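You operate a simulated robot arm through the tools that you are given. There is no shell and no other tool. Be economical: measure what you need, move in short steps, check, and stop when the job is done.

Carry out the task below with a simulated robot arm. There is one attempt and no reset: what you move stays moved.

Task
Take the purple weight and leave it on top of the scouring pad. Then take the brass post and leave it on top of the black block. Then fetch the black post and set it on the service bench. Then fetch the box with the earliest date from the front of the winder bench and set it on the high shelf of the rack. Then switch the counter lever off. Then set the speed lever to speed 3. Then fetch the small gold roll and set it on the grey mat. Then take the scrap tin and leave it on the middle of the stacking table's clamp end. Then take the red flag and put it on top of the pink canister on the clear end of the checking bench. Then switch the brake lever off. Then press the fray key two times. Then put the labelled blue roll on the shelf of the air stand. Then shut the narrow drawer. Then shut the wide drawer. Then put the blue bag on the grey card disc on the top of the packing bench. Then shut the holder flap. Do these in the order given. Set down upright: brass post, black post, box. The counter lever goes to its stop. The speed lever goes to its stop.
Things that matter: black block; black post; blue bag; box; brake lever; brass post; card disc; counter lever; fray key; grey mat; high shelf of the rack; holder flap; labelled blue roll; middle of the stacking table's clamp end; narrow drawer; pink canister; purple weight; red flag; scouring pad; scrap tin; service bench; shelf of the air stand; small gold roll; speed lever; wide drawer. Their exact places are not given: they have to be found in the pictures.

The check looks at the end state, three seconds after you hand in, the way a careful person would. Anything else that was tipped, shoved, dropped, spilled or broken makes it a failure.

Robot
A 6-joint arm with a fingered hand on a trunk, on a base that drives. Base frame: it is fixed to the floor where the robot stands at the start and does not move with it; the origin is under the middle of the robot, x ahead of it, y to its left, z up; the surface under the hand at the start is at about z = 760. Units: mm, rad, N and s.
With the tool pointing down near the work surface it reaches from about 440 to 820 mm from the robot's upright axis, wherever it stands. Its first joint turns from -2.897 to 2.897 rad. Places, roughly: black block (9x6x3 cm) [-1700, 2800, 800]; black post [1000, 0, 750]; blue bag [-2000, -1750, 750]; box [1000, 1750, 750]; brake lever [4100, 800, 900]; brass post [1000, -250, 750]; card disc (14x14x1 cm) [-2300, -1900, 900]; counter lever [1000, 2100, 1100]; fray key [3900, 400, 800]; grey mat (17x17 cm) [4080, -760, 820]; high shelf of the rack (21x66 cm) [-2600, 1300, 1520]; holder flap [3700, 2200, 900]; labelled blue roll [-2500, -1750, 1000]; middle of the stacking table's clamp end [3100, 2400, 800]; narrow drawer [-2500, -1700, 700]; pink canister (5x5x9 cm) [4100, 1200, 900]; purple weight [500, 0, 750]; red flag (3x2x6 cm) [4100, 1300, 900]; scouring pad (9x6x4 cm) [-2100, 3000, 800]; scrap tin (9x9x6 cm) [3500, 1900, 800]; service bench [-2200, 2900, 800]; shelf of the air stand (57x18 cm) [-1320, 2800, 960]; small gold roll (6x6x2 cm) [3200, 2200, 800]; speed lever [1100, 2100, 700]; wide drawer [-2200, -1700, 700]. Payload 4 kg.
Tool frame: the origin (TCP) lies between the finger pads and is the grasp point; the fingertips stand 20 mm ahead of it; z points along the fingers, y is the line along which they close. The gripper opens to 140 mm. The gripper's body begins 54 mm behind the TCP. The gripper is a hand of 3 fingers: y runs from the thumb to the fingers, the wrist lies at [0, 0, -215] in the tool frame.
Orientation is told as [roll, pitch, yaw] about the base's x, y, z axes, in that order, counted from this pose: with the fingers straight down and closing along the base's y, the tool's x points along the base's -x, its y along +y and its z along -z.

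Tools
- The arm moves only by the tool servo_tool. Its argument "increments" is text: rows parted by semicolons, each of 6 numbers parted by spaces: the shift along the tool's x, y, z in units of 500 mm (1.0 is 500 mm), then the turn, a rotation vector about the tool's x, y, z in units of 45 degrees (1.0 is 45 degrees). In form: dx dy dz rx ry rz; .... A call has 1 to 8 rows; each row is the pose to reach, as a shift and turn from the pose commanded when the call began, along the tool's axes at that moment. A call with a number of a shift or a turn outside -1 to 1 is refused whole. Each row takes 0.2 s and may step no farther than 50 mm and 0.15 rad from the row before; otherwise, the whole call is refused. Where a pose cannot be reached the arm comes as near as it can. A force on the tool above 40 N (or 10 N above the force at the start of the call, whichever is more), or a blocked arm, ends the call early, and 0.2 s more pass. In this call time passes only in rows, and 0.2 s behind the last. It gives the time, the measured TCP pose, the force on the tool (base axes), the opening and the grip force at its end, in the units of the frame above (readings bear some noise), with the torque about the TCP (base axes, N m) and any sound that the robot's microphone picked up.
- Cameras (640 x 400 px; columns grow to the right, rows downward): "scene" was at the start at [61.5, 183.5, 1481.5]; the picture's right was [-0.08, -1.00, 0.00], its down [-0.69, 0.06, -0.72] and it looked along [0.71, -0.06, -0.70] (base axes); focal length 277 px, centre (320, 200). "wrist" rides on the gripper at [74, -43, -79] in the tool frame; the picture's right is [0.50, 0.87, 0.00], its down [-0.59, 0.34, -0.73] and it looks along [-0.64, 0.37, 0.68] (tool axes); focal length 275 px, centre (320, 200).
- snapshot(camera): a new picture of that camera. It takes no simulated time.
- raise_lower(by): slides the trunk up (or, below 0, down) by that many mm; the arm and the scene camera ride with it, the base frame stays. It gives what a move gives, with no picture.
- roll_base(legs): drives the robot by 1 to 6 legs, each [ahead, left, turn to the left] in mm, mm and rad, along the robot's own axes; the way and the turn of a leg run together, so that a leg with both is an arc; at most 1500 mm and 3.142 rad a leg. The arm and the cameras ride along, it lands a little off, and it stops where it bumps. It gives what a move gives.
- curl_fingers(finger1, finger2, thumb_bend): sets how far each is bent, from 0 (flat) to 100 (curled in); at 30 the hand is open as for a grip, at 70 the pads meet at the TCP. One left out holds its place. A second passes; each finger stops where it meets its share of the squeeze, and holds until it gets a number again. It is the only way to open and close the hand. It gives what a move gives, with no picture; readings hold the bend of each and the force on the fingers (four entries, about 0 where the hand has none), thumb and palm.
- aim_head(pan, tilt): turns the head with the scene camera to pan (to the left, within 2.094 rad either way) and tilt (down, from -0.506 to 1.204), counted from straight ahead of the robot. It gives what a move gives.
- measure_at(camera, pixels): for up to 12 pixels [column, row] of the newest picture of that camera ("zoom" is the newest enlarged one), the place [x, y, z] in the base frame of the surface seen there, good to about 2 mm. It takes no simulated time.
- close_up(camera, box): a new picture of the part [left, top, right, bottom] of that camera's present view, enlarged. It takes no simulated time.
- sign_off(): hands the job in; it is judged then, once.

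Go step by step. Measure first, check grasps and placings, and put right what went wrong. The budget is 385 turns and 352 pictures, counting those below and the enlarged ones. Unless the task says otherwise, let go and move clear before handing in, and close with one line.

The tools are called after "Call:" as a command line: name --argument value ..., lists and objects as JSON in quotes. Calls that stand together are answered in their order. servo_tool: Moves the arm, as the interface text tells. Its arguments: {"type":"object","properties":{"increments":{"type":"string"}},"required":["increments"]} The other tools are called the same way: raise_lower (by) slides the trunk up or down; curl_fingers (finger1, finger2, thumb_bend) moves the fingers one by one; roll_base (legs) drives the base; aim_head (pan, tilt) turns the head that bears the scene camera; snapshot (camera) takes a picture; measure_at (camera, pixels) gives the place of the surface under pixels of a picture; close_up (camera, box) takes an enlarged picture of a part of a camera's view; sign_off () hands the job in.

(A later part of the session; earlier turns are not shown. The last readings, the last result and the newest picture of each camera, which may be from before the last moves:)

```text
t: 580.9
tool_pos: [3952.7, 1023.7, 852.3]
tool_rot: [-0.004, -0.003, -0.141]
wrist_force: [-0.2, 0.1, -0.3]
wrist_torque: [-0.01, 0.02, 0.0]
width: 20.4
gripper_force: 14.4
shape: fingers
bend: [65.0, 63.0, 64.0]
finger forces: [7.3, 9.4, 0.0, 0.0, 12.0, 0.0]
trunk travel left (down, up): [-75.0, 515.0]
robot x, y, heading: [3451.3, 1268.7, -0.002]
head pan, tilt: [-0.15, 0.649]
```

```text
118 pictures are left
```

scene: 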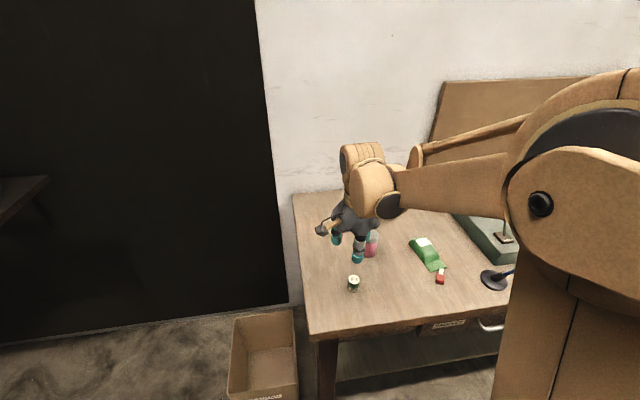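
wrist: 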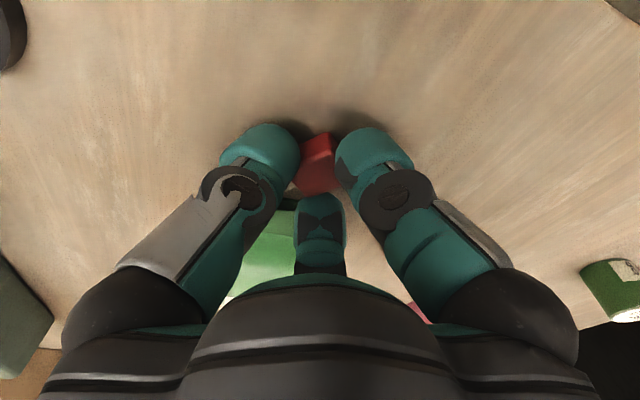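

Gripped firmly. Lift and carry over the canister so the flag will lie on its lid.

Call:
servo_tool --increments "0 0 -0.09 0 0 0; 0 0 -0.18 0 0 0; 0 0 -0.27 0 0 0; -0.04 0.08 -0.27 0 0 0; -0.08 0.16 -0.27 0 0 0; -0.12 0.24 -0.27 0 0 0; -0.16 0.32 -0.27 0 0 0; -0.203 0.394 -0.27 0 0 0"

Call:
snapshot --camera "wrist"

Call:
snapshot --camera "scene"

Call:
close_up --camera "scene" --box '[320, 170, 430, 270]'

```text
t: 582.7
tool_pos: [4081.9, 1203.9, 988.8]
tool_rot: [-0.004, -0.003, -0.14]
wrist_force: [0.2, 0.1, -0.8]
wrist_torque: [0.02, 0.01, 0.0]
width: 20.2
gripper_force: 14.0
shape: fingers
bend: [65.0, 63.0, 64.0]
finger forces: [6.9, 9.6, 0.1, 0.0, 12.1, 0.0]
trunk travel left (down, up): [-75.0, 515.0]
robot x, y, heading: [3450.1, 1263.9, -0.002]
head pan, tilt: [-0.15, 0.649]
```

```text
117 pictures are left
```

wrist: 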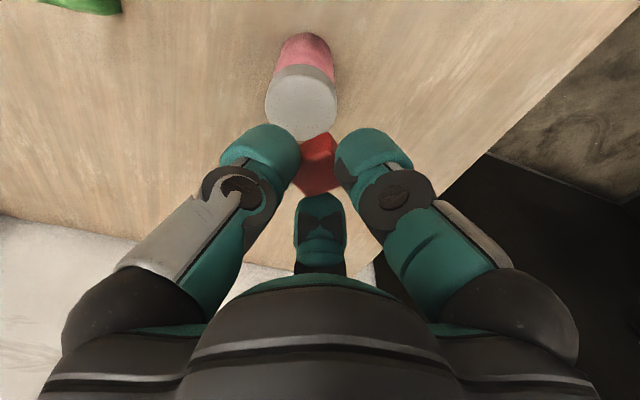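

```text
116 pictures are left
```

scene: 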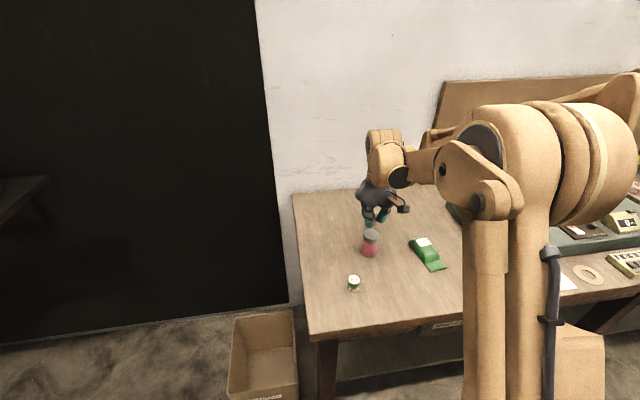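

```text
4.00 times, centred on (375, 220) of scene
```

zoom: 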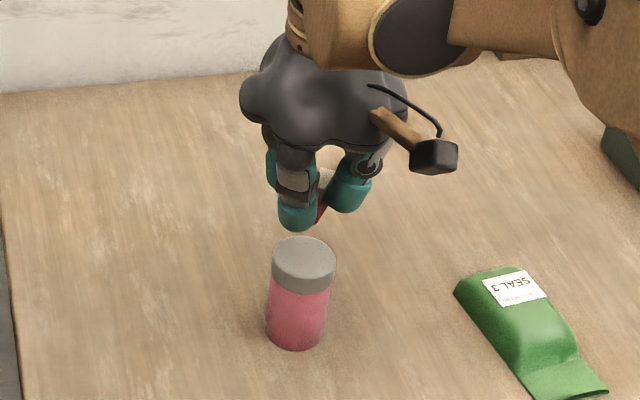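

Call:
measure_at --camera "zoom" --pixels '[[276, 258], [333, 258], [303, 243], [303, 275], [303, 258]]'

Call:
measure_at --camera "wrist" --pixels '[[268, 100], [335, 105], [302, 85], [300, 132]]'

```text
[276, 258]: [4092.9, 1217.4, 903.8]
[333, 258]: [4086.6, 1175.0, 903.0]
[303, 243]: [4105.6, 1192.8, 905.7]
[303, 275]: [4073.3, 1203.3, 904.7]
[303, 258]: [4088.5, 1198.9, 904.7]
```

```text
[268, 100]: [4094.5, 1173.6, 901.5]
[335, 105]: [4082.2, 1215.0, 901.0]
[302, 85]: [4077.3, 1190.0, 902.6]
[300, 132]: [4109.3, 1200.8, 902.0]
```

Lower onto the lid.

Call:
servo_tool --increments "-0.005 -0.006 0.05 0 0 0; -0.005 -0.006 0.09 0 0 0; -0.005 -0.006 0.1 0 0 0"

Call:
servo_tool --increments "0 0 0.004 0 0 0; 0 0 0.008 0 0 0"

Call:
close_up --camera "scene" --box '[340, 200, 400, 250]'

```text
t: 583.5
tool_pos: [4083.4, 1199.2, 937.0]
tool_rot: [-0.003, -0.006, -0.142]
wrist_force: [0.1, 0.0, 0.7]
wrist_torque: [-0.02, 0.01, 0.04]
width: 20.2
gripper_force: 13.9
shape: fingers
bend: [65.0, 63.0, 64.0]
finger forces: [6.9, 9.6, 0.0, 0.0, 12.1, 0.1]
trunk travel left (down, up): [-75.0, 515.0]
robot x, y, heading: [3451.8, 1261.9, 0.005]
head pan, tilt: [-0.15, 0.649]
```

```text
t: 584.1
tool_pos: [4082.7, 1199.8, 934.2]
tool_rot: [-0.005, -0.005, -0.139]
wrist_force: [-0.8, 0.4, 8.5]
wrist_torque: [0.09, -0.06, 0.01]
width: 20.4
gripper_force: 16.5
shape: fingers
bend: [65.0, 63.0, 64.0]
finger forces: [8.5, 11.1, 0.1, 0.1, 13.4, 0.1]
trunk travel left (down, up): [-75.0, 515.0]
robot x, y, heading: [3454.1, 1265.9, 0.0]
head pan, tilt: [-0.15, 0.649]
```

```text
8.00 times, centred on (370, 225) of scene
```

zoom: 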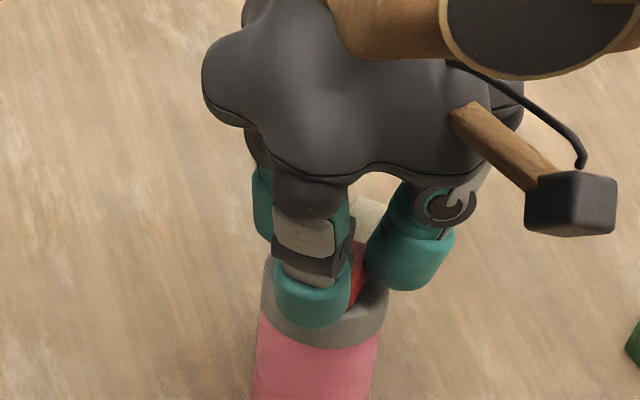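

Contact made; back off 1 mm and open slowly.

Call:
servo_tool --increments "0 0 -0.002 0 0 0"

Call:
curl_fingers --finger1 61 --finger2 61 --thumb_bend 61

Call:
snapshot --camera "wrist"

Call:
close_up --camera "scene" --box '[340, 200, 400, 250]'

```text
t: 584.5
tool_pos: [4082.9, 1197.8, 935.1]
tool_rot: [-0.003, -0.005, -0.139]
wrist_force: [-1.5, 0.0, 3.0]
wrist_torque: [0.03, -0.04, 0.03]
width: 20.1
gripper_force: 16.3
shape: fingers
bend: [65.0, 63.0, 64.0]
finger forces: [8.0, 11.0, 0.0, 0.1, 12.5, 0.0]
trunk travel left (down, up): [-75.0, 515.0]
robot x, y, heading: [3452.3, 1264.7, -0.002]
head pan, tilt: [-0.15, 0.649]
```

```text
t: 585.5
tool_pos: [4083.9, 1198.5, 935.2]
tool_rot: [-0.005, -0.006, -0.141]
wrist_force: [0.5, -0.4, -0.2]
wrist_torque: [0.01, 0.0, 0.01]
width: 29.0
gripper_force: 0.0
shape: fingers
bend: [61.0, 61.0, 61.0]
finger forces: [0.0, 0.1, 0.0, 0.0, 0.1, 0.0]
trunk travel left (down, up): [-75.0, 515.0]
robot x, y, heading: [3451.3, 1267.6, -0.002]
head pan, tilt: [-0.15, 0.649]
```

```text
113 pictures are left
```

wrist: 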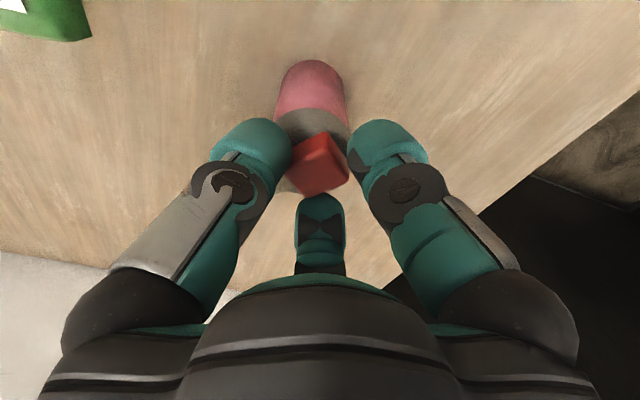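

```text
8.00 times, centred on (370, 225) of scene
```

zoom: 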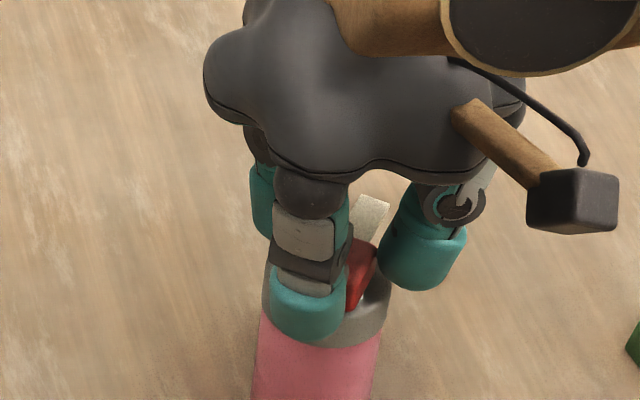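

The flag lies on the lid. Lift straight up and check.

Call:
servo_tool --increments "0 0 -0.01 0 0 0; 0 0 -0.03 0 0 0; 0 0 -0.08 0 0 0; 0 0 -0.14 0 0 0; 0.09 0 -0.14 0 0 0; 0.18 0 -0.14 0 0 0"

Call:
close_up --camera "scene" --box '[330, 190, 430, 270]'

```text
t: 586.9
tool_pos: [3991.1, 1206.8, 1004.4]
tool_rot: [-0.003, -0.004, -0.141]
wrist_force: [-1.2, -0.2, 0.2]
wrist_torque: [0.01, 0.0, 0.03]
width: 29.1
gripper_force: 0.1
shape: fingers
bend: [61.0, 61.0, 61.0]
finger forces: [0.0, 0.0, 0.0, 0.0, 0.0, 0.0]
trunk travel left (down, up): [-75.0, 515.0]
robot x, y, heading: [3452.3, 1265.4, -0.002]
head pan, tilt: [-0.15, 0.649]
```

```text
5.00 times, centred on (380, 230) of scene
```

zoom: 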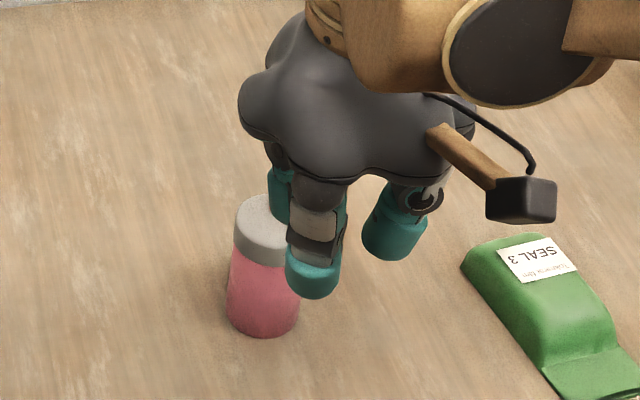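

Call:
servo_tool --increments "0.02 -0.09 0 0 0 0; 0.04 -0.18 0 0 0 0; 0.06 -0.27 0 0 0 0; 0.08 -0.36 0 0 0 0"

Call:
close_up --camera "scene" --box '[320, 190, 440, 280]'

```text
t: 587.9
tool_pos: [3926.9, 1037.5, 1006.5]
tool_rot: [-0.005, -0.002, -0.139]
wrist_force: [0.3, 0.2, 0.4]
wrist_torque: [-0.01, 0.03, -0.02]
width: 29.1
gripper_force: 0.0
shape: fingers
bend: [61.0, 61.0, 61.0]
finger forces: [0.1, 0.0, 0.0, 0.1, 0.0, 0.0]
trunk travel left (down, up): [-75.0, 515.0]
robot x, y, heading: [3454.2, 1262.1, -0.003]
head pan, tilt: [-0.15, 0.649]
```

```text
4.44 times, centred on (380, 235) of scene
```

zoom: 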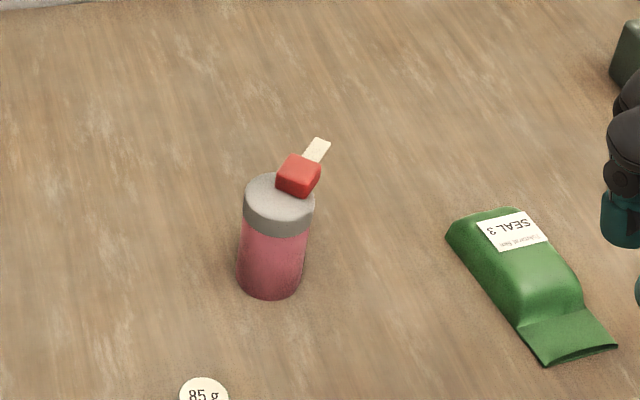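

It lies near the lid's edge; measure how well supported it is.

Call:
measure_at --camera "zoom" --pixels '[[298, 168], [283, 170], [315, 172], [300, 158], [298, 185], [316, 148], [324, 142], [270, 205], [250, 205], [310, 210], [280, 222]]'

Call:
close_up --camera "scene" --box '[360, 210, 400, 245]'

```text
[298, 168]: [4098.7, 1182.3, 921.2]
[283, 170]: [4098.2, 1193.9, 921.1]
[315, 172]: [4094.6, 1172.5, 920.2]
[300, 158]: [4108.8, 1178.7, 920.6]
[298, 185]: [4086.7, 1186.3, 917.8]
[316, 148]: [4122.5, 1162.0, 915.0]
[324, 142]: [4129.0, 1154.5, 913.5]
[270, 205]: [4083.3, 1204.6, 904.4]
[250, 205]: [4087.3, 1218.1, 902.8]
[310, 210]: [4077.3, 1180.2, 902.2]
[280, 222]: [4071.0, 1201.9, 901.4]
```

```text
11.43 times, centred on (380, 228) of scene
```

zoom: 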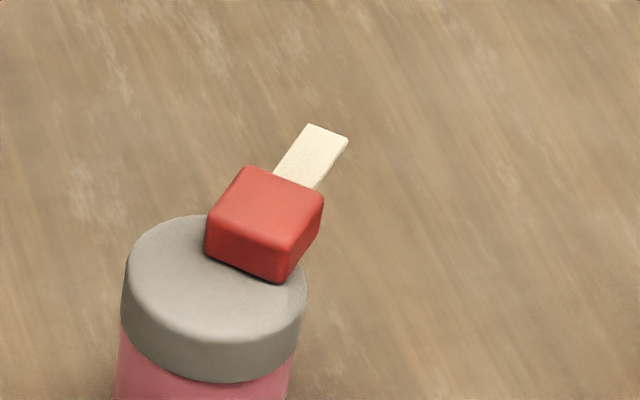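

Supported but off-centre by ~16 mm plus the stick. I'll regrip it across the head's sides and shift it to the lid's centre.

Call:
servo_tool --increments "-0.06 0.067 0 0 0 0.13; -0.12 0.134 0 0 0 0.26; -0.18 0.2 0 0 0 0.4; -0.24 0.268 0 0 0 0.54; -0.298 0.335 0 0 0 0.675"

Call:
curl_fingers --finger1 54 --finger2 54 --thumb_bend 54

Call:
servo_tool --increments "0 0 0.04 0 0 0; 0 0 0.07 0 0 0"

Call:
snapshot --camera "wrist"

```text
t: 589.1
tool_pos: [4101.9, 1182.2, 1003.4]
tool_rot: [-0.002, -0.005, -0.673]
wrist_force: [0.4, -0.4, -0.3]
wrist_torque: [-0.01, 0.04, -0.02]
width: 29.0
gripper_force: 0.0
shape: fingers
bend: [61.0, 61.0, 61.0]
finger forces: [0.1, 0.0, 0.0, 0.0, 0.1, 0.0]
trunk travel left (down, up): [-75.0, 515.0]
robot x, y, heading: [3451.2, 1261.5, 0.001]
head pan, tilt: [-0.15, 0.649]
```

```text
t: 590.1
tool_pos: [4100.0, 1180.5, 1004.3]
tool_rot: [-0.001, -0.005, -0.669]
wrist_force: [-0.4, 0.2, -0.6]
wrist_torque: [-0.01, 0.02, -0.01]
width: 51.0
gripper_force: 0.0
shape: fingers
bend: [54.0, 54.0, 54.0]
finger forces: [0.1, 0.1, 0.0, 0.0, 0.0, 0.0]
trunk travel left (down, up): [-75.0, 515.0]
robot x, y, heading: [3452.5, 1261.0, -0.005]
head pan, tilt: [-0.15, 0.649]
```

```text
t: 590.7
tool_pos: [4101.2, 1182.3, 967.3]
tool_rot: [0.002, -0.005, -0.67]
wrist_force: [0.0, -0.3, 0.8]
wrist_torque: [0.01, 0.0, 0.01]
width: 51.0
gripper_force: 0.0
shape: fingers
bend: [54.0, 54.0, 54.0]
finger forces: [0.1, 0.0, 0.1, 0.1, 0.0, 0.1]
trunk travel left (down, up): [-75.0, 515.0]
robot x, y, heading: [3453.1, 1260.6, 0.001]
head pan, tilt: [-0.15, 0.649]
```

```text
108 pictures are left
```

wrist: 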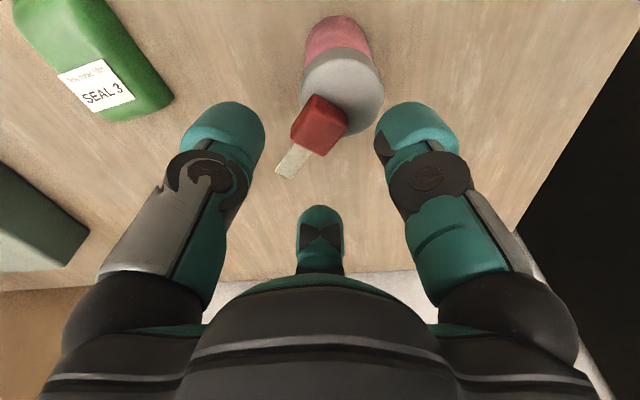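

Call:
servo_tool --increments "0.008 -0.004 0.03 0 0 0; 0.008 -0.004 0.062 0 0 0"

Call:
curl_fingers --finger1 68 --finger2 68 --thumb_bend 68

Call:
snapshot --camera "wrist"

```text
t: 591.3
tool_pos: [4095.2, 1183.6, 937.0]
tool_rot: [0.001, -0.005, -0.67]
wrist_force: [-0.4, -0.2, 0.2]
wrist_torque: [0.0, -0.01, 0.03]
width: 50.9
gripper_force: 0.0
shape: fingers
bend: [54.0, 54.0, 54.0]
finger forces: [0.0, 0.0, 0.0, 0.0, 0.1, 0.0]
trunk travel left (down, up): [-75.0, 515.0]
robot x, y, heading: [3453.0, 1260.8, -0.004]
head pan, tilt: [-0.15, 0.649]
```

```text
t: 592.3
tool_pos: [4094.2, 1183.9, 938.2]
tool_rot: [0.001, -0.004, -0.67]
wrist_force: [-0.3, -0.9, 0.9]
wrist_torque: [0.01, 0.0, 0.0]
width: 23.5
gripper_force: 9.8
shape: fingers
bend: [63.0, 63.0, 64.0]
finger forces: [6.6, 6.4, 0.1, 0.0, 7.4, 0.0]
trunk travel left (down, up): [-75.0, 515.0]
robot x, y, heading: [3452.8, 1266.3, -0.006]
head pan, tilt: [-0.15, 0.649]
```

```text
107 pictures are left
```

wrist: 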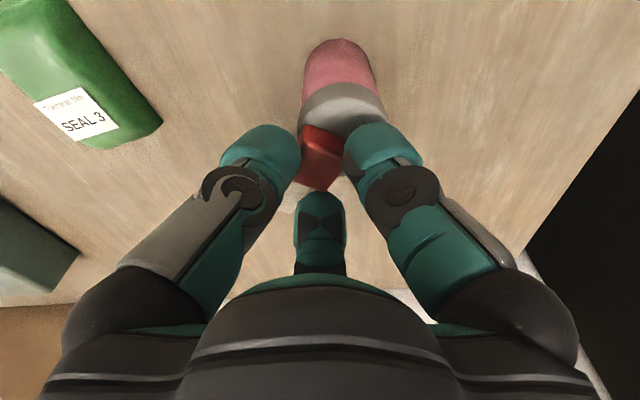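

Call:
servo_tool --increments "0 0 -0.008 0 0 0; 0.018 0.005 -0.01 0 0 0; 0.036 0.01 -0.01 0 0 0; 0.036 0.01 0 0 0 0; 0.036 0.01 0.003 0 0 0"

Call:
curl_fingers --finger1 60 --finger2 60 --thumb_bend 60

Call:
servo_tool --increments "0 0 -0.01 0 0 0; 0 0 -0.03 0 0 0; 0 0 -0.08 0 0 0; 0 0 -0.16 0 0 0; 0 -0.09 -0.16 0 0 0; 0 -0.18 -0.16 0 0 0; 0 -0.27 -0.16 0 0 0"

Call:
close_up --camera "scene" --box '[330, 190, 430, 270]'

```text
t: 593.5
tool_pos: [4085.2, 1199.8, 937.8]
tool_rot: [0.0, -0.006, -0.672]
wrist_force: [0.9, -0.9, 5.9]
wrist_torque: [0.03, -0.07, -0.03]
width: 23.8
gripper_force: 12.7
shape: fingers
bend: [63.0, 63.0, 64.0]
finger forces: [8.4, 9.4, 0.0, 0.0, 8.0, 0.0]
trunk travel left (down, up): [-75.0, 515.0]
robot x, y, heading: [3451.0, 1266.7, -0.0]
head pan, tilt: [-0.15, 0.649]
```

```text
t: 594.5
tool_pos: [4085.1, 1199.3, 936.3]
tool_rot: [0.001, -0.007, -0.67]
wrist_force: [0.3, -0.7, -0.5]
wrist_torque: [0.01, 0.01, -0.03]
width: 31.9
gripper_force: 0.0
shape: fingers
bend: [60.0, 60.0, 60.0]
finger forces: [0.1, 0.0, 0.0, 0.0, 0.0, 0.0]
trunk travel left (down, up): [-75.0, 515.0]
robot x, y, heading: [3451.2, 1263.3, 0.002]
head pan, tilt: [-0.15, 0.649]
```

```text
t: 596.1
tool_pos: [4002.0, 1096.9, 1018.4]
tool_rot: [-0.001, -0.007, -0.67]
wrist_force: [0.8, -1.1, 0.1]
wrist_torque: [0.02, -0.01, -0.05]
width: 32.3
gripper_force: 0.1
shape: fingers
bend: [60.0, 60.0, 60.0]
finger forces: [0.0, 0.0, 0.0, 0.0, 0.0, 0.0]
trunk travel left (down, up): [-75.0, 515.0]
robot x, y, heading: [3452.2, 1263.1, -0.001]
head pan, tilt: [-0.15, 0.649]
```

```text
5.00 times, centred on (380, 230) of scene
```

zoom: 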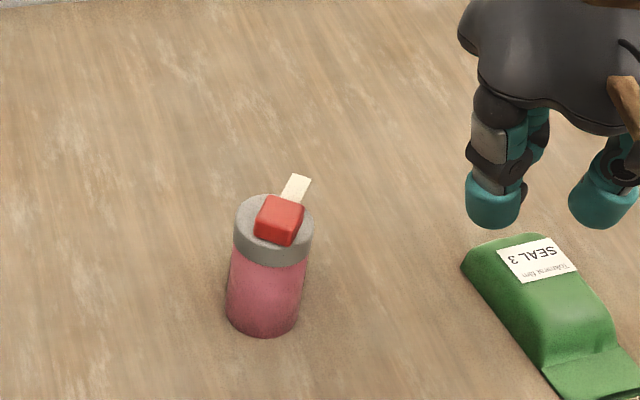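

Flag now lies well centred on the canister. Next: the brake lever. Slide right and look at the device.

Call:
roll_base --legs '[[-100, -330, 0]]'

Call:
aim_head --pan -0.3 --tilt 0.55

Call:
snapshot --camera "scene"

```text
t: 598.3
tool_pos: [3897.8, 769.6, 1017.0]
tool_rot: [0.001, -0.007, -0.676]
wrist_force: [0.3, 0.3, -0.6]
wrist_torque: [0.0, -0.01, 0.02]
width: 31.9
gripper_force: 0.0
shape: fingers
bend: [60.0, 60.0, 60.0]
finger forces: [0.0, 0.0, 0.0, 0.0, 0.0, 0.0]
trunk travel left (down, up): [-75.0, 515.0]
robot x, y, heading: [3351.2, 941.4, -0.007]
head pan, tilt: [-0.15, 0.649]
```

```text
t: 599.0
tool_pos: [3896.9, 770.2, 1017.1]
tool_rot: [0.001, -0.006, -0.677]
wrist_force: [0.3, -0.4, 0.3]
wrist_torque: [0.0, -0.02, -0.03]
width: 32.1
gripper_force: 0.0
shape: fingers
bend: [60.0, 60.0, 60.0]
finger forces: [0.0, 0.0, 0.0, 0.1, 0.0, 0.0]
trunk travel left (down, up): [-75.0, 515.0]
robot x, y, heading: [3347.6, 940.7, -0.009]
head pan, tilt: [-0.3, 0.55]
```

```text
105 pictures are left
```

scene: 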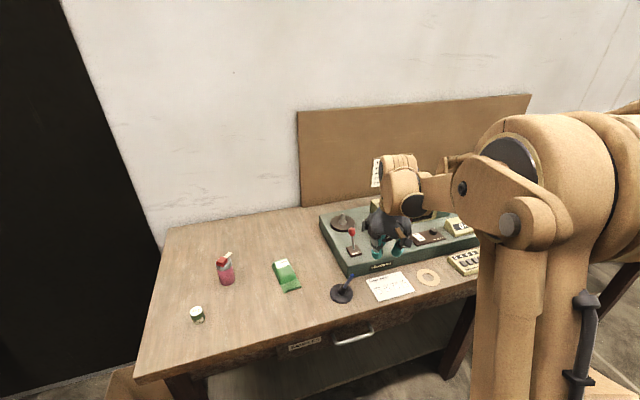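

Call:
close_up --camera "scene" --box '[315, 195, 425, 285]'

Call:
measure_at --camera "zoom" --pixels '[[142, 135], [143, 165], [147, 195], [150, 215], [105, 90], [100, 130], [190, 215], [60, 120], [160, 220], [135, 190]]'

```text
4.44 times, centred on (370, 240) of scene
```

zoom: 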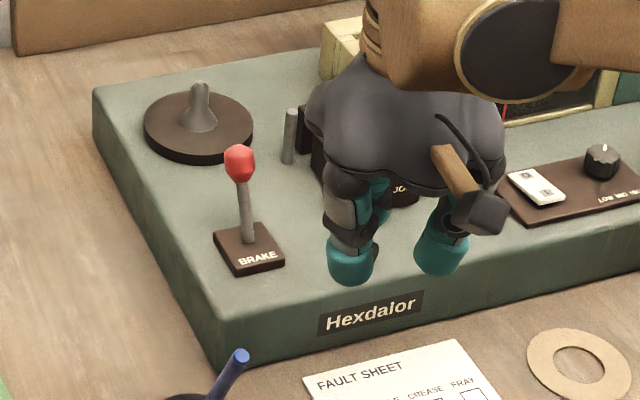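

```text
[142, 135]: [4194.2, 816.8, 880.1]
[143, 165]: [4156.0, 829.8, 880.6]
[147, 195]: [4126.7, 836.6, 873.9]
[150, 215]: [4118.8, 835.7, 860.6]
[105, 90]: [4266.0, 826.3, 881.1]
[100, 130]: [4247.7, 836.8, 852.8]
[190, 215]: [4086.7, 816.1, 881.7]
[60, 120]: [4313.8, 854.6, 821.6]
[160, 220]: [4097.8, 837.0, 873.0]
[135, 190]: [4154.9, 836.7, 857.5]
```

Call:
measure_at --camera "zoom" --pixels '[[240, 160], [243, 185], [248, 225], [250, 240], [225, 240], [280, 255], [245, 225], [290, 140], [198, 90], [198, 130]]'

Call:
close_up --camera "scene" --box '[345, 220, 371, 262]'

```text
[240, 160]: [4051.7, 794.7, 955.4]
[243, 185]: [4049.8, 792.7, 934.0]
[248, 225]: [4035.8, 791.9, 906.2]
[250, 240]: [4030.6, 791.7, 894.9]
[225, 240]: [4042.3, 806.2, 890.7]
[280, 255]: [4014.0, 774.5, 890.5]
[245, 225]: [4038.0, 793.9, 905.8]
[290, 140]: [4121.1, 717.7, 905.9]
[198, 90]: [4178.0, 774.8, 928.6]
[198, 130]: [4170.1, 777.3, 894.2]
```

```text
9.52 times, centred on (358, 241) of scene
```

zoom: 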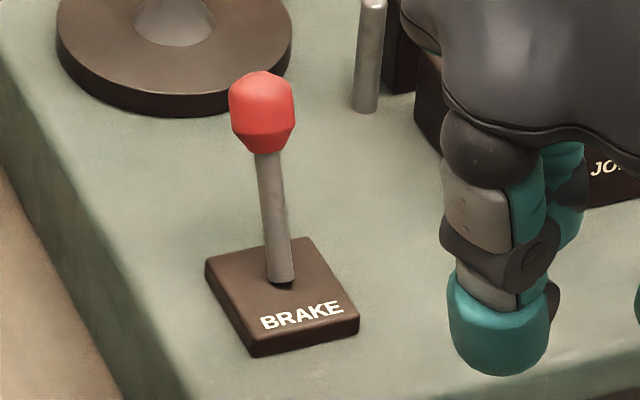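

The brake lever leans away (+x): root (4030,792), ball (4055,794,957). OFF is presumably toward the front. Straddle the ball from above and pull it toward -x.

Call:
curl_fingers --finger1 54 --finger2 54 --thumb_bend 54

Call:
servo_tool --increments "-0.054 0.059 0 0 0 0; -0.108 0.118 0 0 0 0; -0.162 0.177 0 0 0 0; -0.216 0.235 0 0 0 0"

Call:
snapshot --camera "wrist"

```text
t: 600.0
tool_pos: [3898.7, 770.2, 1015.7]
tool_rot: [-0.002, -0.007, -0.677]
wrist_force: [-0.7, 0.7, 0.1]
wrist_torque: [-0.02, 0.03, -0.02]
width: 50.9
gripper_force: 0.1
shape: fingers
bend: [54.0, 54.0, 54.0]
finger forces: [0.0, 0.1, 0.0, 0.1, 0.0, 0.1]
trunk travel left (down, up): [-75.0, 515.0]
robot x, y, heading: [3350.4, 944.0, -0.01]
head pan, tilt: [-0.3, 0.55]
```

```text
t: 601.0
tool_pos: [4056.1, 792.0, 1017.1]
tool_rot: [-0.002, -0.005, -0.678]
wrist_force: [0.5, -0.2, 0.5]
wrist_torque: [0.0, 0.04, -0.01]
width: 50.8
gripper_force: 0.0
shape: fingers
bend: [54.0, 54.0, 54.0]
finger forces: [0.0, 0.0, 0.1, 0.0, 0.0, 0.1]
trunk travel left (down, up): [-75.0, 515.0]
robot x, y, heading: [3348.7, 940.7, -0.009]
head pan, tilt: [-0.3, 0.55]
```

```text
102 pictures are left
```

wrist: 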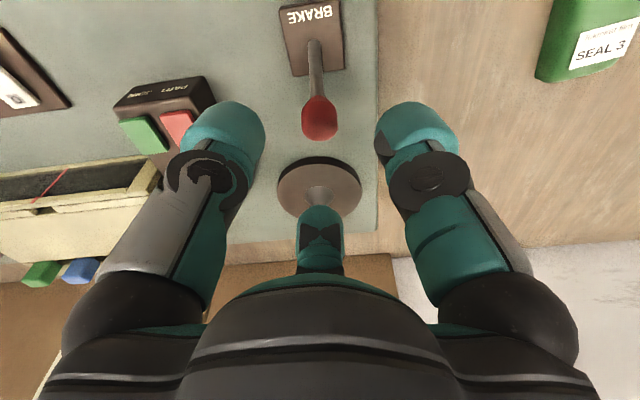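

Ball centred at (320,120). Descend around it and pull toward -x.

Call:
servo_tool --increments "0 0 0.08 0 0 0; 0 0 0.148 0 0 0"

Call:
curl_fingers --finger1 62 --finger2 62 --thumb_bend 62

Call:
servo_tool --increments "0.023 -0.019 0 0 0 0; 0.047 -0.038 0 0 0 0; 0.07 -0.056 0 0 0 0; 0.094 -0.075 0 0 0 0"

Call:
snapshot --camera "wrist"

```text
t: 601.6
tool_pos: [4056.6, 794.8, 943.8]
tool_rot: [-0.003, -0.006, -0.677]
wrist_force: [0.3, -0.2, 0.0]
wrist_torque: [-0.04, -0.01, 0.01]
width: 51.0
gripper_force: 0.0
shape: fingers
bend: [54.0, 54.0, 54.0]
finger forces: [0.0, 0.0, 0.0, 0.0, 0.0, 0.1]
trunk travel left (down, up): [-75.0, 515.0]
robot x, y, heading: [3349.2, 940.9, -0.009]
head pan, tilt: [-0.3, 0.55]
```

```text
t: 602.6
tool_pos: [4055.2, 795.4, 943.8]
tool_rot: [0.0, -0.006, -0.677]
wrist_force: [-0.3, 0.3, -0.1]
wrist_torque: [0.01, 0.01, 0.04]
width: 26.0
gripper_force: 0.3
shape: fingers
bend: [62.0, 62.0, 62.0]
finger forces: [0.0, 0.3, 0.0, 0.0, 0.1, 0.0]
trunk travel left (down, up): [-75.0, 515.0]
robot x, y, heading: [3350.1, 940.3, -0.007]
head pan, tilt: [-0.3, 0.55]
```

```text
t: 603.6
tool_pos: [3994.4, 796.0, 945.0]
tool_rot: [0.0, -0.007, -0.677]
wrist_force: [12.5, 1.7, 16.6]
wrist_torque: [-0.08, -0.69, 0.08]
width: 26.3
gripper_force: 8.9
shape: fingers
bend: [62.0, 57.0, 62.0]
finger forces: [0.0, 17.8, 0.0, 0.0, 0.0, 0.0]
trunk travel left (down, up): [-75.0, 515.0]
robot x, y, heading: [3352.5, 943.3, -0.007]
head pan, tilt: [-0.3, 0.55]
```

```text
101 pictures are left
```

wrist: 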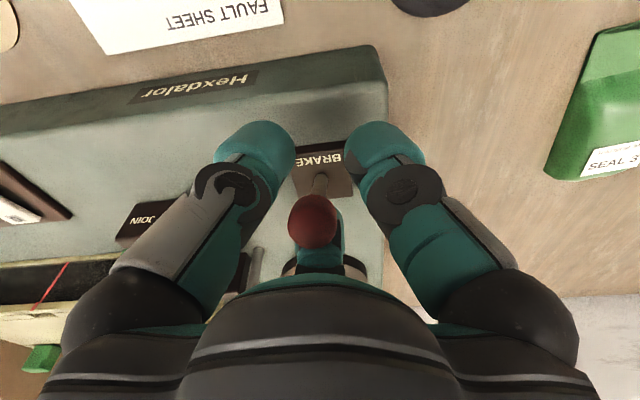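

Call:
measure_at --camera "wrist" --pixels '[[313, 218], [320, 185], [322, 160], [310, 205]]'

Call:
close_up --camera "scene" --box '[325, 205, 395, 275]'

```text
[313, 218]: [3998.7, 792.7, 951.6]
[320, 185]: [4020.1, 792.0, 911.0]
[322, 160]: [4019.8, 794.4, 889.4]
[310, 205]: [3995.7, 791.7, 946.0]
```

```text
5.71 times, centred on (360, 240) of scene
```

zoom: 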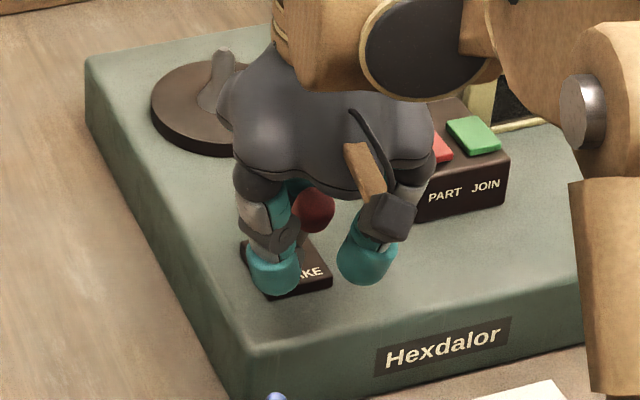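

The ball is now at x≈4003, symmetric to the start. Push slightly more to ensure the stop, then release.

Call:
servo_tool --increments "0.008 -0.006 0 0 0 0; 0.016 -0.012 0 0 0 0"

Call:
servo_tool --increments "-0.016 0.012 0 0 0 0; -0.03 0.022 -0.03 0 0 0; -0.03 0.022 -0.1 0 0 0; -0.03 0.022 -0.18 0 0 0; 0.04 -0.03 -0.18 0 0 0; 0.12 -0.06 -0.18 0 0 0"

Call:
close_up --camera "scene" --box '[325, 205, 395, 275]'

```text
t: 604.2
tool_pos: [3985.7, 797.1, 944.7]
tool_rot: [0.001, -0.006, -0.676]
wrist_force: [21.1, 7.3, 30.4]
wrist_torque: [-0.06, -1.45, 0.37]
width: 26.2
gripper_force: 14.9
shape: fingers
bend: [62.0, 52.0, 62.0]
finger forces: [0.1, 30.4, 0.0, 0.0, 0.0, 0.0]
trunk travel left (down, up): [-75.0, 515.0]
robot x, y, heading: [3349.7, 943.1, -0.006]
head pan, tilt: [-0.3, 0.55]
```

```text
t: 605.6
tool_pos: [3917.5, 809.4, 1031.7]
tool_rot: [0.001, -0.008, -0.678]
wrist_force: [0.3, 0.3, 0.1]
wrist_torque: [-0.03, 0.02, 0.04]
width: 26.1
gripper_force: 0.1
shape: fingers
bend: [62.0, 62.0, 62.0]
finger forces: [0.1, 0.0, 0.0, 0.1, 0.0, 0.1]
trunk travel left (down, up): [-75.0, 515.0]
robot x, y, heading: [3349.0, 942.0, -0.008]
head pan, tilt: [-0.3, 0.55]
```

```text
5.71 times, centred on (360, 240) of scene
```

zoom: 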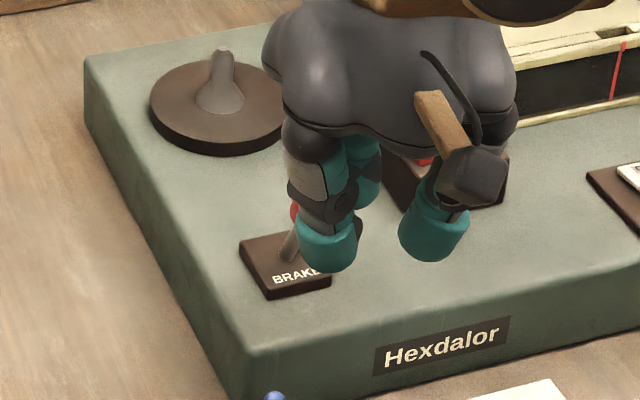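

Call:
roll_base --legs '[[0, -450, 0.008]]'

Call:
aim_head --pan 0.1 --tilt 0.6

Call:
snapshot --camera "scene"

Call:
close_up --camera "scene" --box '[180, 170, 400, 300]'

```text
t: 608.3
tool_pos: [3915.6, 364.7, 1031.2]
tool_rot: [-0.001, -0.005, -0.675]
wrist_force: [-0.2, -0.5, -0.4]
wrist_torque: [-0.01, -0.01, -0.01]
width: 25.7
gripper_force: 0.1
shape: fingers
bend: [62.0, 62.0, 62.0]
finger forces: [0.0, 0.0, 0.1, 0.0, 0.0, 0.0]
trunk travel left (down, up): [-75.0, 515.0]
robot x, y, heading: [3347.6, 494.2, -0.01]
head pan, tilt: [-0.3, 0.55]
```

```text
t: 609.1
tool_pos: [3914.9, 364.7, 1030.9]
tool_rot: [-0.001, -0.005, -0.674]
wrist_force: [-0.2, -0.5, -0.1]
wrist_torque: [0.0, 0.02, -0.03]
width: 26.1
gripper_force: 0.1
shape: fingers
bend: [62.0, 62.0, 62.0]
finger forces: [0.1, 0.1, 0.1, 0.0, 0.0, 0.0]
trunk travel left (down, up): [-75.0, 515.0]
robot x, y, heading: [3345.8, 497.8, -0.003]
head pan, tilt: [0.099, 0.6]
```

```text
98 pictures are left
```

scene: 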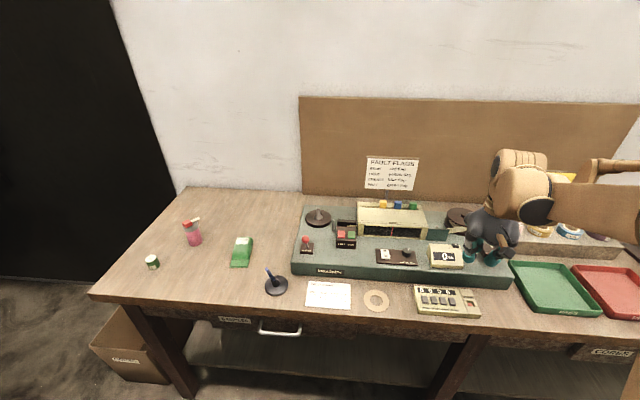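

```text
2.91 times, centred on (290, 235) of scene
```

zoom: 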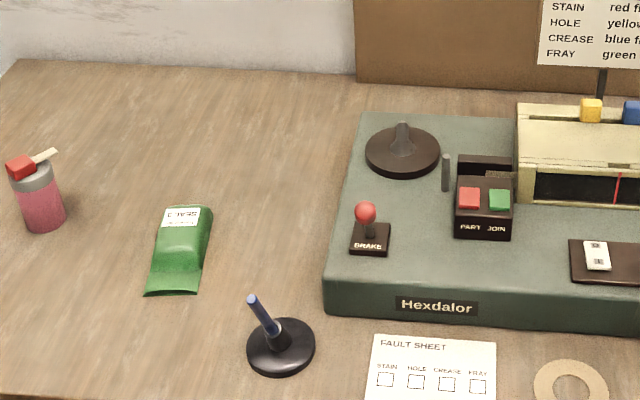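

Brake lever now leans to the front (off). The fault counter with keys is at (445,302); zoom to find FRAY.

Call:
close_up --camera "scene" --box '[405, 275, 495, 330]'

Call:
measure_at --camera "zoom" --pixels '[[160, 190], [240, 190], [330, 190], [410, 190], [330, 250], [410, 220]]'

```text
7.11 times, centred on (450, 302) of scene
```

zoom: 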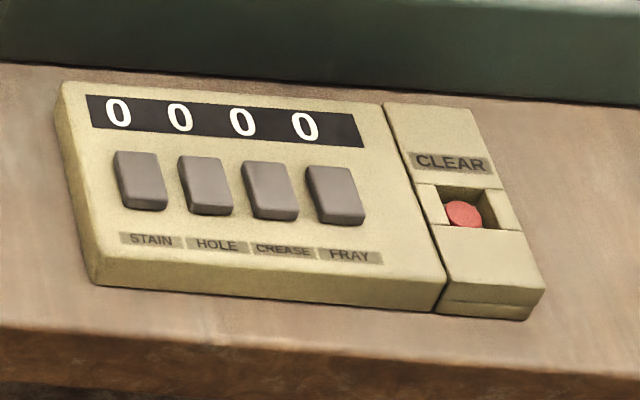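

```text
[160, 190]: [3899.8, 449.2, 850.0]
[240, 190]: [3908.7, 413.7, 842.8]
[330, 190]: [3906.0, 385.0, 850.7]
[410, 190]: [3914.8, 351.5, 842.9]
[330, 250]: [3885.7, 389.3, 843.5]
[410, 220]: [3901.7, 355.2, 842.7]
```

FRAY is the rightmost grey key at (3906,384,850). I'll press it with the thumb alone: rotate to yaw 0, curl the two fingers away and measure the thumb tip.

Call:
servo_tool --increments "0 0 0 0 0 -0.15; 0 0 0 0 0 -0.3; 0 0 0 0 0 -0.45; 0 0 0 0 0 -0.6; 0 0 0 0 0 -0.75; 0 0 0 0 0 -0.86"

Call:
curl_fingers --finger1 100 --finger2 100 --thumb_bend 45

Call:
snapshot --camera "wrist"

Call:
close_up --camera "scene" --box '[420, 180, 540, 280]'

```text
t: 610.5
tool_pos: [3915.8, 364.4, 1031.2]
tool_rot: [-0.004, -0.002, 0.003]
wrist_force: [0.5, -0.9, -0.7]
wrist_torque: [-0.04, 0.0, -0.03]
width: 26.0
gripper_force: 0.1
shape: fingers
bend: [62.0, 62.0, 62.0]
finger forces: [0.0, 0.1, 0.1, 0.0, 0.0, 0.1]
trunk travel left (down, up): [-75.0, 515.0]
robot x, y, heading: [3346.5, 494.3, -0.006]
head pan, tilt: [0.099, 0.6]
```

```text
t: 611.5
tool_pos: [3914.1, 365.3, 1032.7]
tool_rot: [-0.003, -0.004, 0.002]
wrist_force: [0.0, -0.3, 0.1]
wrist_torque: [-0.01, 0.0, 0.02]
width: 45.0
gripper_force: 0.0
shape: fingers
bend: [75.0, 75.0, 45.0]
finger forces: [0.0, 0.0, 0.0, 0.0, 0.0, 0.0]
trunk travel left (down, up): [-75.0, 515.0]
robot x, y, heading: [3344.3, 492.5, -0.005]
head pan, tilt: [0.099, 0.6]
```

```text
95 pictures are left
```

wrist: 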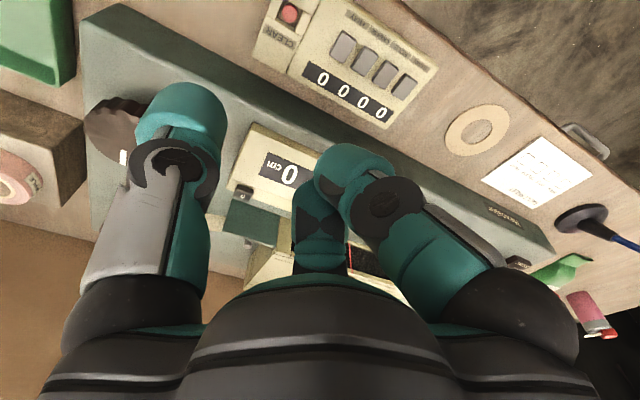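

```text
4.00 times, centred on (480, 230) of scene
```

zoom: 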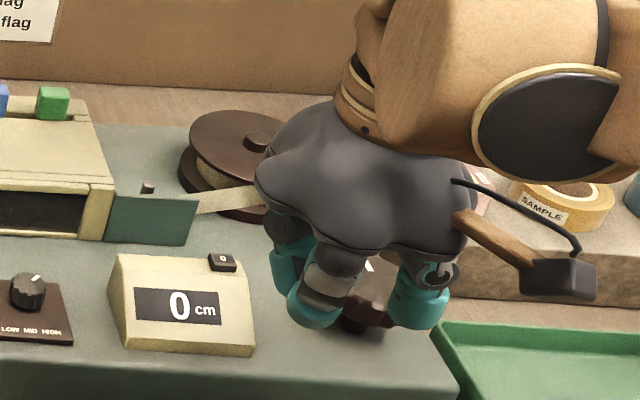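

The curled fingers still stick out. Instead splay the fingers flat (0) and use the thumb pointing away: rotate to yaw +π/2 so the splayed fingers are over the free robot side.

Call:
servo_tool --increments "0 0 0 0 0 -0.167; 0 0 0 0 0 -0.333; 0 0 0 0 0 -0.5; 0 0 0 0 0 -0.667; 0 0 0 0 0 -0.833; 0 0 0 0 0 -1"

Call:
servo_tool --increments "0 0 0 0 0 -0.167; 0 0 0 0 0 -0.333; 0 0 0 0 0 -0.5; 0 0 0 0 0 -0.667; 0 0 0 0 0 -0.833; 0 0 0 0 0 -1"

Call:
curl_fingers --finger1 0 --finger2 0 --thumb_bend 62

Call:
snapshot --camera "wrist"

Call:
close_up --camera "scene" --box '[420, 180, 540, 280]'

```text
t: 613.0
tool_pos: [3915.4, 364.2, 1031.4]
tool_rot: [-0.007, 0.001, 0.789]
wrist_force: [0.5, -0.8, -1.0]
wrist_torque: [0.02, 0.03, -0.01]
width: 45.1
gripper_force: 0.0
shape: fingers
bend: [75.0, 75.0, 45.0]
finger forces: [0.0, 0.0, 0.0, 0.0, 0.1, 0.0]
trunk travel left (down, up): [-75.0, 515.0]
robot x, y, heading: [3344.5, 496.5, -0.003]
head pan, tilt: [0.099, 0.6]
```

```text
t: 614.4
tool_pos: [3918.9, 379.6, 1030.8]
tool_rot: [-0.005, 0.009, 1.233]
wrist_force: [-0.4, 0.0, 0.0]
wrist_torque: [0.0, 0.02, 0.0]
width: 45.1
gripper_force: 0.1
shape: fingers
bend: [75.0, 75.0, 45.0]
finger forces: [0.1, 0.1, 0.1, 0.0, 0.1, 0.0]
out of reach, approached as far as the arm can: row 4, 5, 6
trunk travel left (down, up): [-75.0, 515.0]
robot x, y, heading: [3343.5, 496.2, -0.005]
head pan, tilt: [0.099, 0.6]
```

```text
t: 615.4
tool_pos: [3919.2, 380.2, 1031.9]
tool_rot: [-0.005, 0.007, 1.233]
wrist_force: [-0.5, -0.2, 0.6]
wrist_torque: [0.01, -0.02, 0.0]
width: 97.0
gripper_force: 0.1
shape: fingers
bend: [1.0, 1.0, 62.0]
finger forces: [0.0, 0.0, 0.0, 0.1, 0.0, 0.0]
trunk travel left (down, up): [-75.0, 515.0]
robot x, y, heading: [3341.9, 498.7, -0.006]
head pan, tilt: [0.099, 0.6]
```

```text
93 pictures are left
```

wrist: 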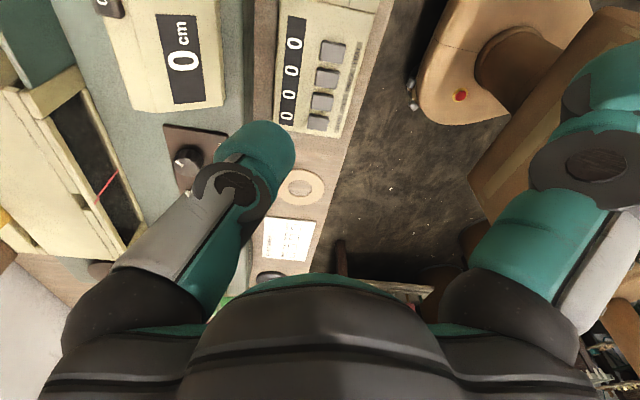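

```text
4.00 times, centred on (480, 230) of scene
```

zoom: 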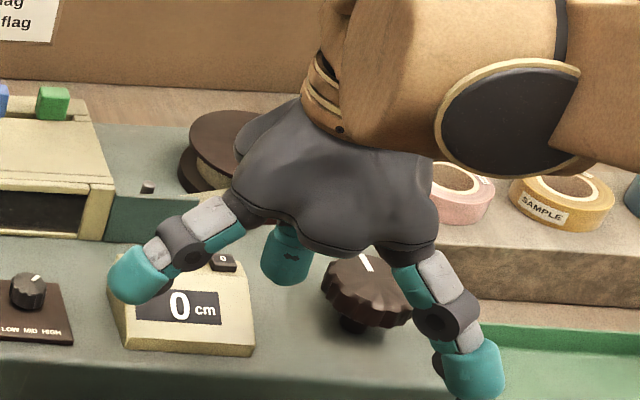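

Call:
measure_at --camera "zoom" --pixels '[[287, 278], [275, 270], [140, 298], [475, 392], [300, 270], [287, 283]]'

Call:
measure_at --camera "wrist" --pixels '[[268, 130], [250, 140], [285, 150], [600, 60], [327, 75], [320, 123], [327, 48], [332, 50]]'

```text
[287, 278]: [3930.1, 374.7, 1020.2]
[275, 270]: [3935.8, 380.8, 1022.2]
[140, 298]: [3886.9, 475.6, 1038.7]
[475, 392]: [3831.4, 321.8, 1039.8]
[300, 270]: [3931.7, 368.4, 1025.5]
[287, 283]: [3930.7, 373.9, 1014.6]
```

```text
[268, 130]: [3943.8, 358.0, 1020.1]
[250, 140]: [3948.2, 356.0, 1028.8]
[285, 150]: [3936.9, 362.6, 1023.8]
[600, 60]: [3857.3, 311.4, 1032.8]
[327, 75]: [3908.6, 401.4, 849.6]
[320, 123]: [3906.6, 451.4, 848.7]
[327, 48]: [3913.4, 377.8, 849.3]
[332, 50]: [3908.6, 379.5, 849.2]
```

Thumb tip is ~25 mm lower than the splayed fingers. Move so the thumb tip is over FRAY (3907,380) and descend to just above.

Call:
servo_tool --increments "0.003 0.063 0.05 0 0 0; 0.003 0.063 0.14 0 0 0; 0.003 0.063 0.22 0 0 0; 0.003 0.063 0.29 0 0 0"

Call:
snapshot --camera "wrist"

Call:
close_up --camera "scene" --box '[405, 250, 495, 330]'

```text
t: 616.4
tool_pos: [3886.8, 388.3, 886.2]
tool_rot: [-0.005, 0.007, 1.232]
wrist_force: [0.3, -0.3, -0.5]
wrist_torque: [0.01, 0.0, 0.01]
width: 97.1
gripper_force: 0.1
shape: fingers
bend: [1.0, 1.0, 62.0]
finger forces: [0.0, 0.1, 0.0, 0.1, 0.0, 0.1]
trunk travel left (down, up): [-75.0, 515.0]
robot x, y, heading: [3344.4, 495.3, -0.007]
head pan, tilt: [0.099, 0.6]
```

```text
91 pictures are left
```

wrist: 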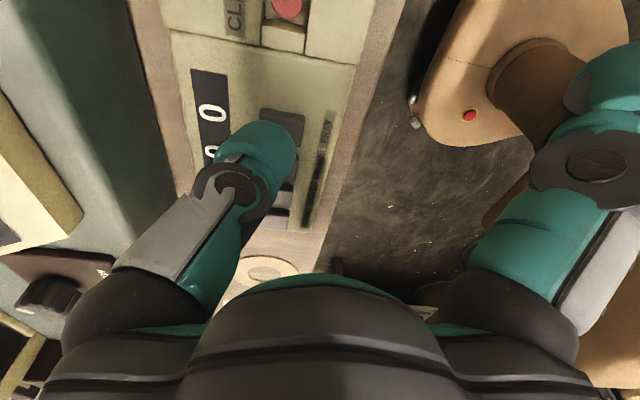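

```text
5.00 times, centred on (450, 290) of scene
```

zoom: 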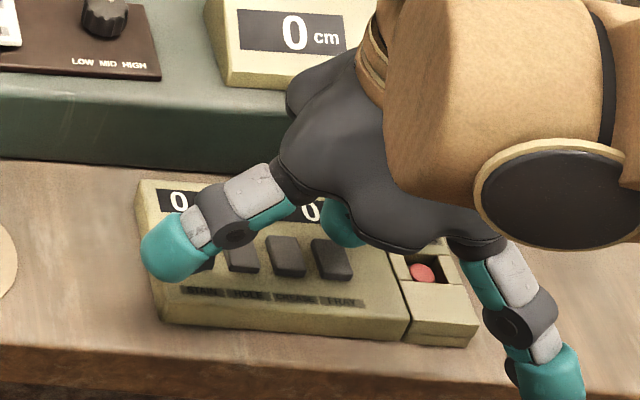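

Call:
measure_at --camera "zoom" --pixels '[[342, 240], [325, 230], [352, 243], [331, 262], [286, 258], [331, 250]]'

Call:
measure_at --camera "wrist" --pixels '[[283, 120], [270, 125], [290, 140], [282, 112], [300, 115]]'

```text
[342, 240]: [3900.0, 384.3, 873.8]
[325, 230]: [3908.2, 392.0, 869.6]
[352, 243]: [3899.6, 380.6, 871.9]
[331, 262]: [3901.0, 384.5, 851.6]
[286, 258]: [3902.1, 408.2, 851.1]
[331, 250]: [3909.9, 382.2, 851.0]
```

```text
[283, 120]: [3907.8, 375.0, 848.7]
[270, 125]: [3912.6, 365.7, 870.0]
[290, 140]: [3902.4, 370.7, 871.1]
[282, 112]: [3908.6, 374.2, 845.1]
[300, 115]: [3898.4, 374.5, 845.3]
```

Shift +4 mm in y to centre on FRAY and press down in small steps.

Call:
servo_tool --increments "-0.008 0.003 0.006 0 0 0; -0.008 0.003 0.016 0 0 0; -0.008 0.003 0.022 0 0 0"

Call:
servo_tool --increments "0 0 0.004 0 0 0; 0 0 0.008 0 0 0"

Call:
close_up --camera "scene" --box '[405, 250, 495, 330]'

```text
t: 617.1
tool_pos: [3886.9, 391.7, 875.6]
tool_rot: [-0.005, 0.009, 1.231]
wrist_force: [-0.1, -0.1, 0.3]
wrist_torque: [-0.01, -0.02, 0.02]
width: 97.4
gripper_force: 0.1
shape: fingers
bend: [1.0, 1.0, 62.0]
finger forces: [0.0, 0.1, 0.0, 0.1, 0.5, 0.0]
trunk travel left (down, up): [-75.0, 515.0]
robot x, y, heading: [3347.1, 493.7, -0.006]
head pan, tilt: [0.099, 0.6]
```

```text
t: 617.8
tool_pos: [3889.7, 392.0, 871.4]
tool_rot: [-0.006, 0.006, 1.233]
wrist_force: [0.7, 0.1, 2.6]
wrist_torque: [-0.01, -0.08, 0.03]
width: 97.1
gripper_force: 1.1
shape: fingers
bend: [1.0, 1.0, 62.0]
finger forces: [0.0, 0.0, 0.1, 0.1, 2.2, 0.0]
trunk travel left (down, up): [-75.0, 515.0]
robot x, y, heading: [3342.9, 495.2, -0.004]
head pan, tilt: [0.099, 0.6]
heard: click
```

```text
5.00 times, centred on (450, 290) of scene
```

zoom: 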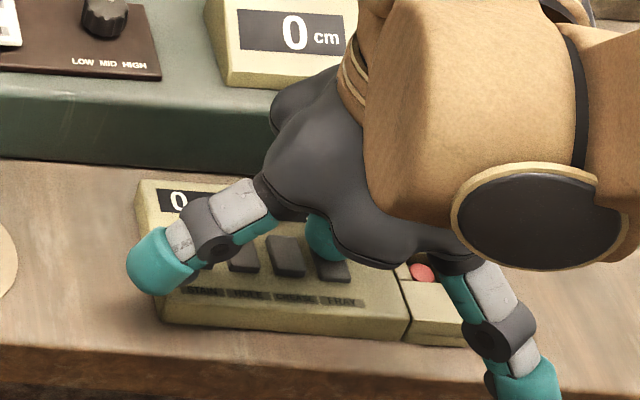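

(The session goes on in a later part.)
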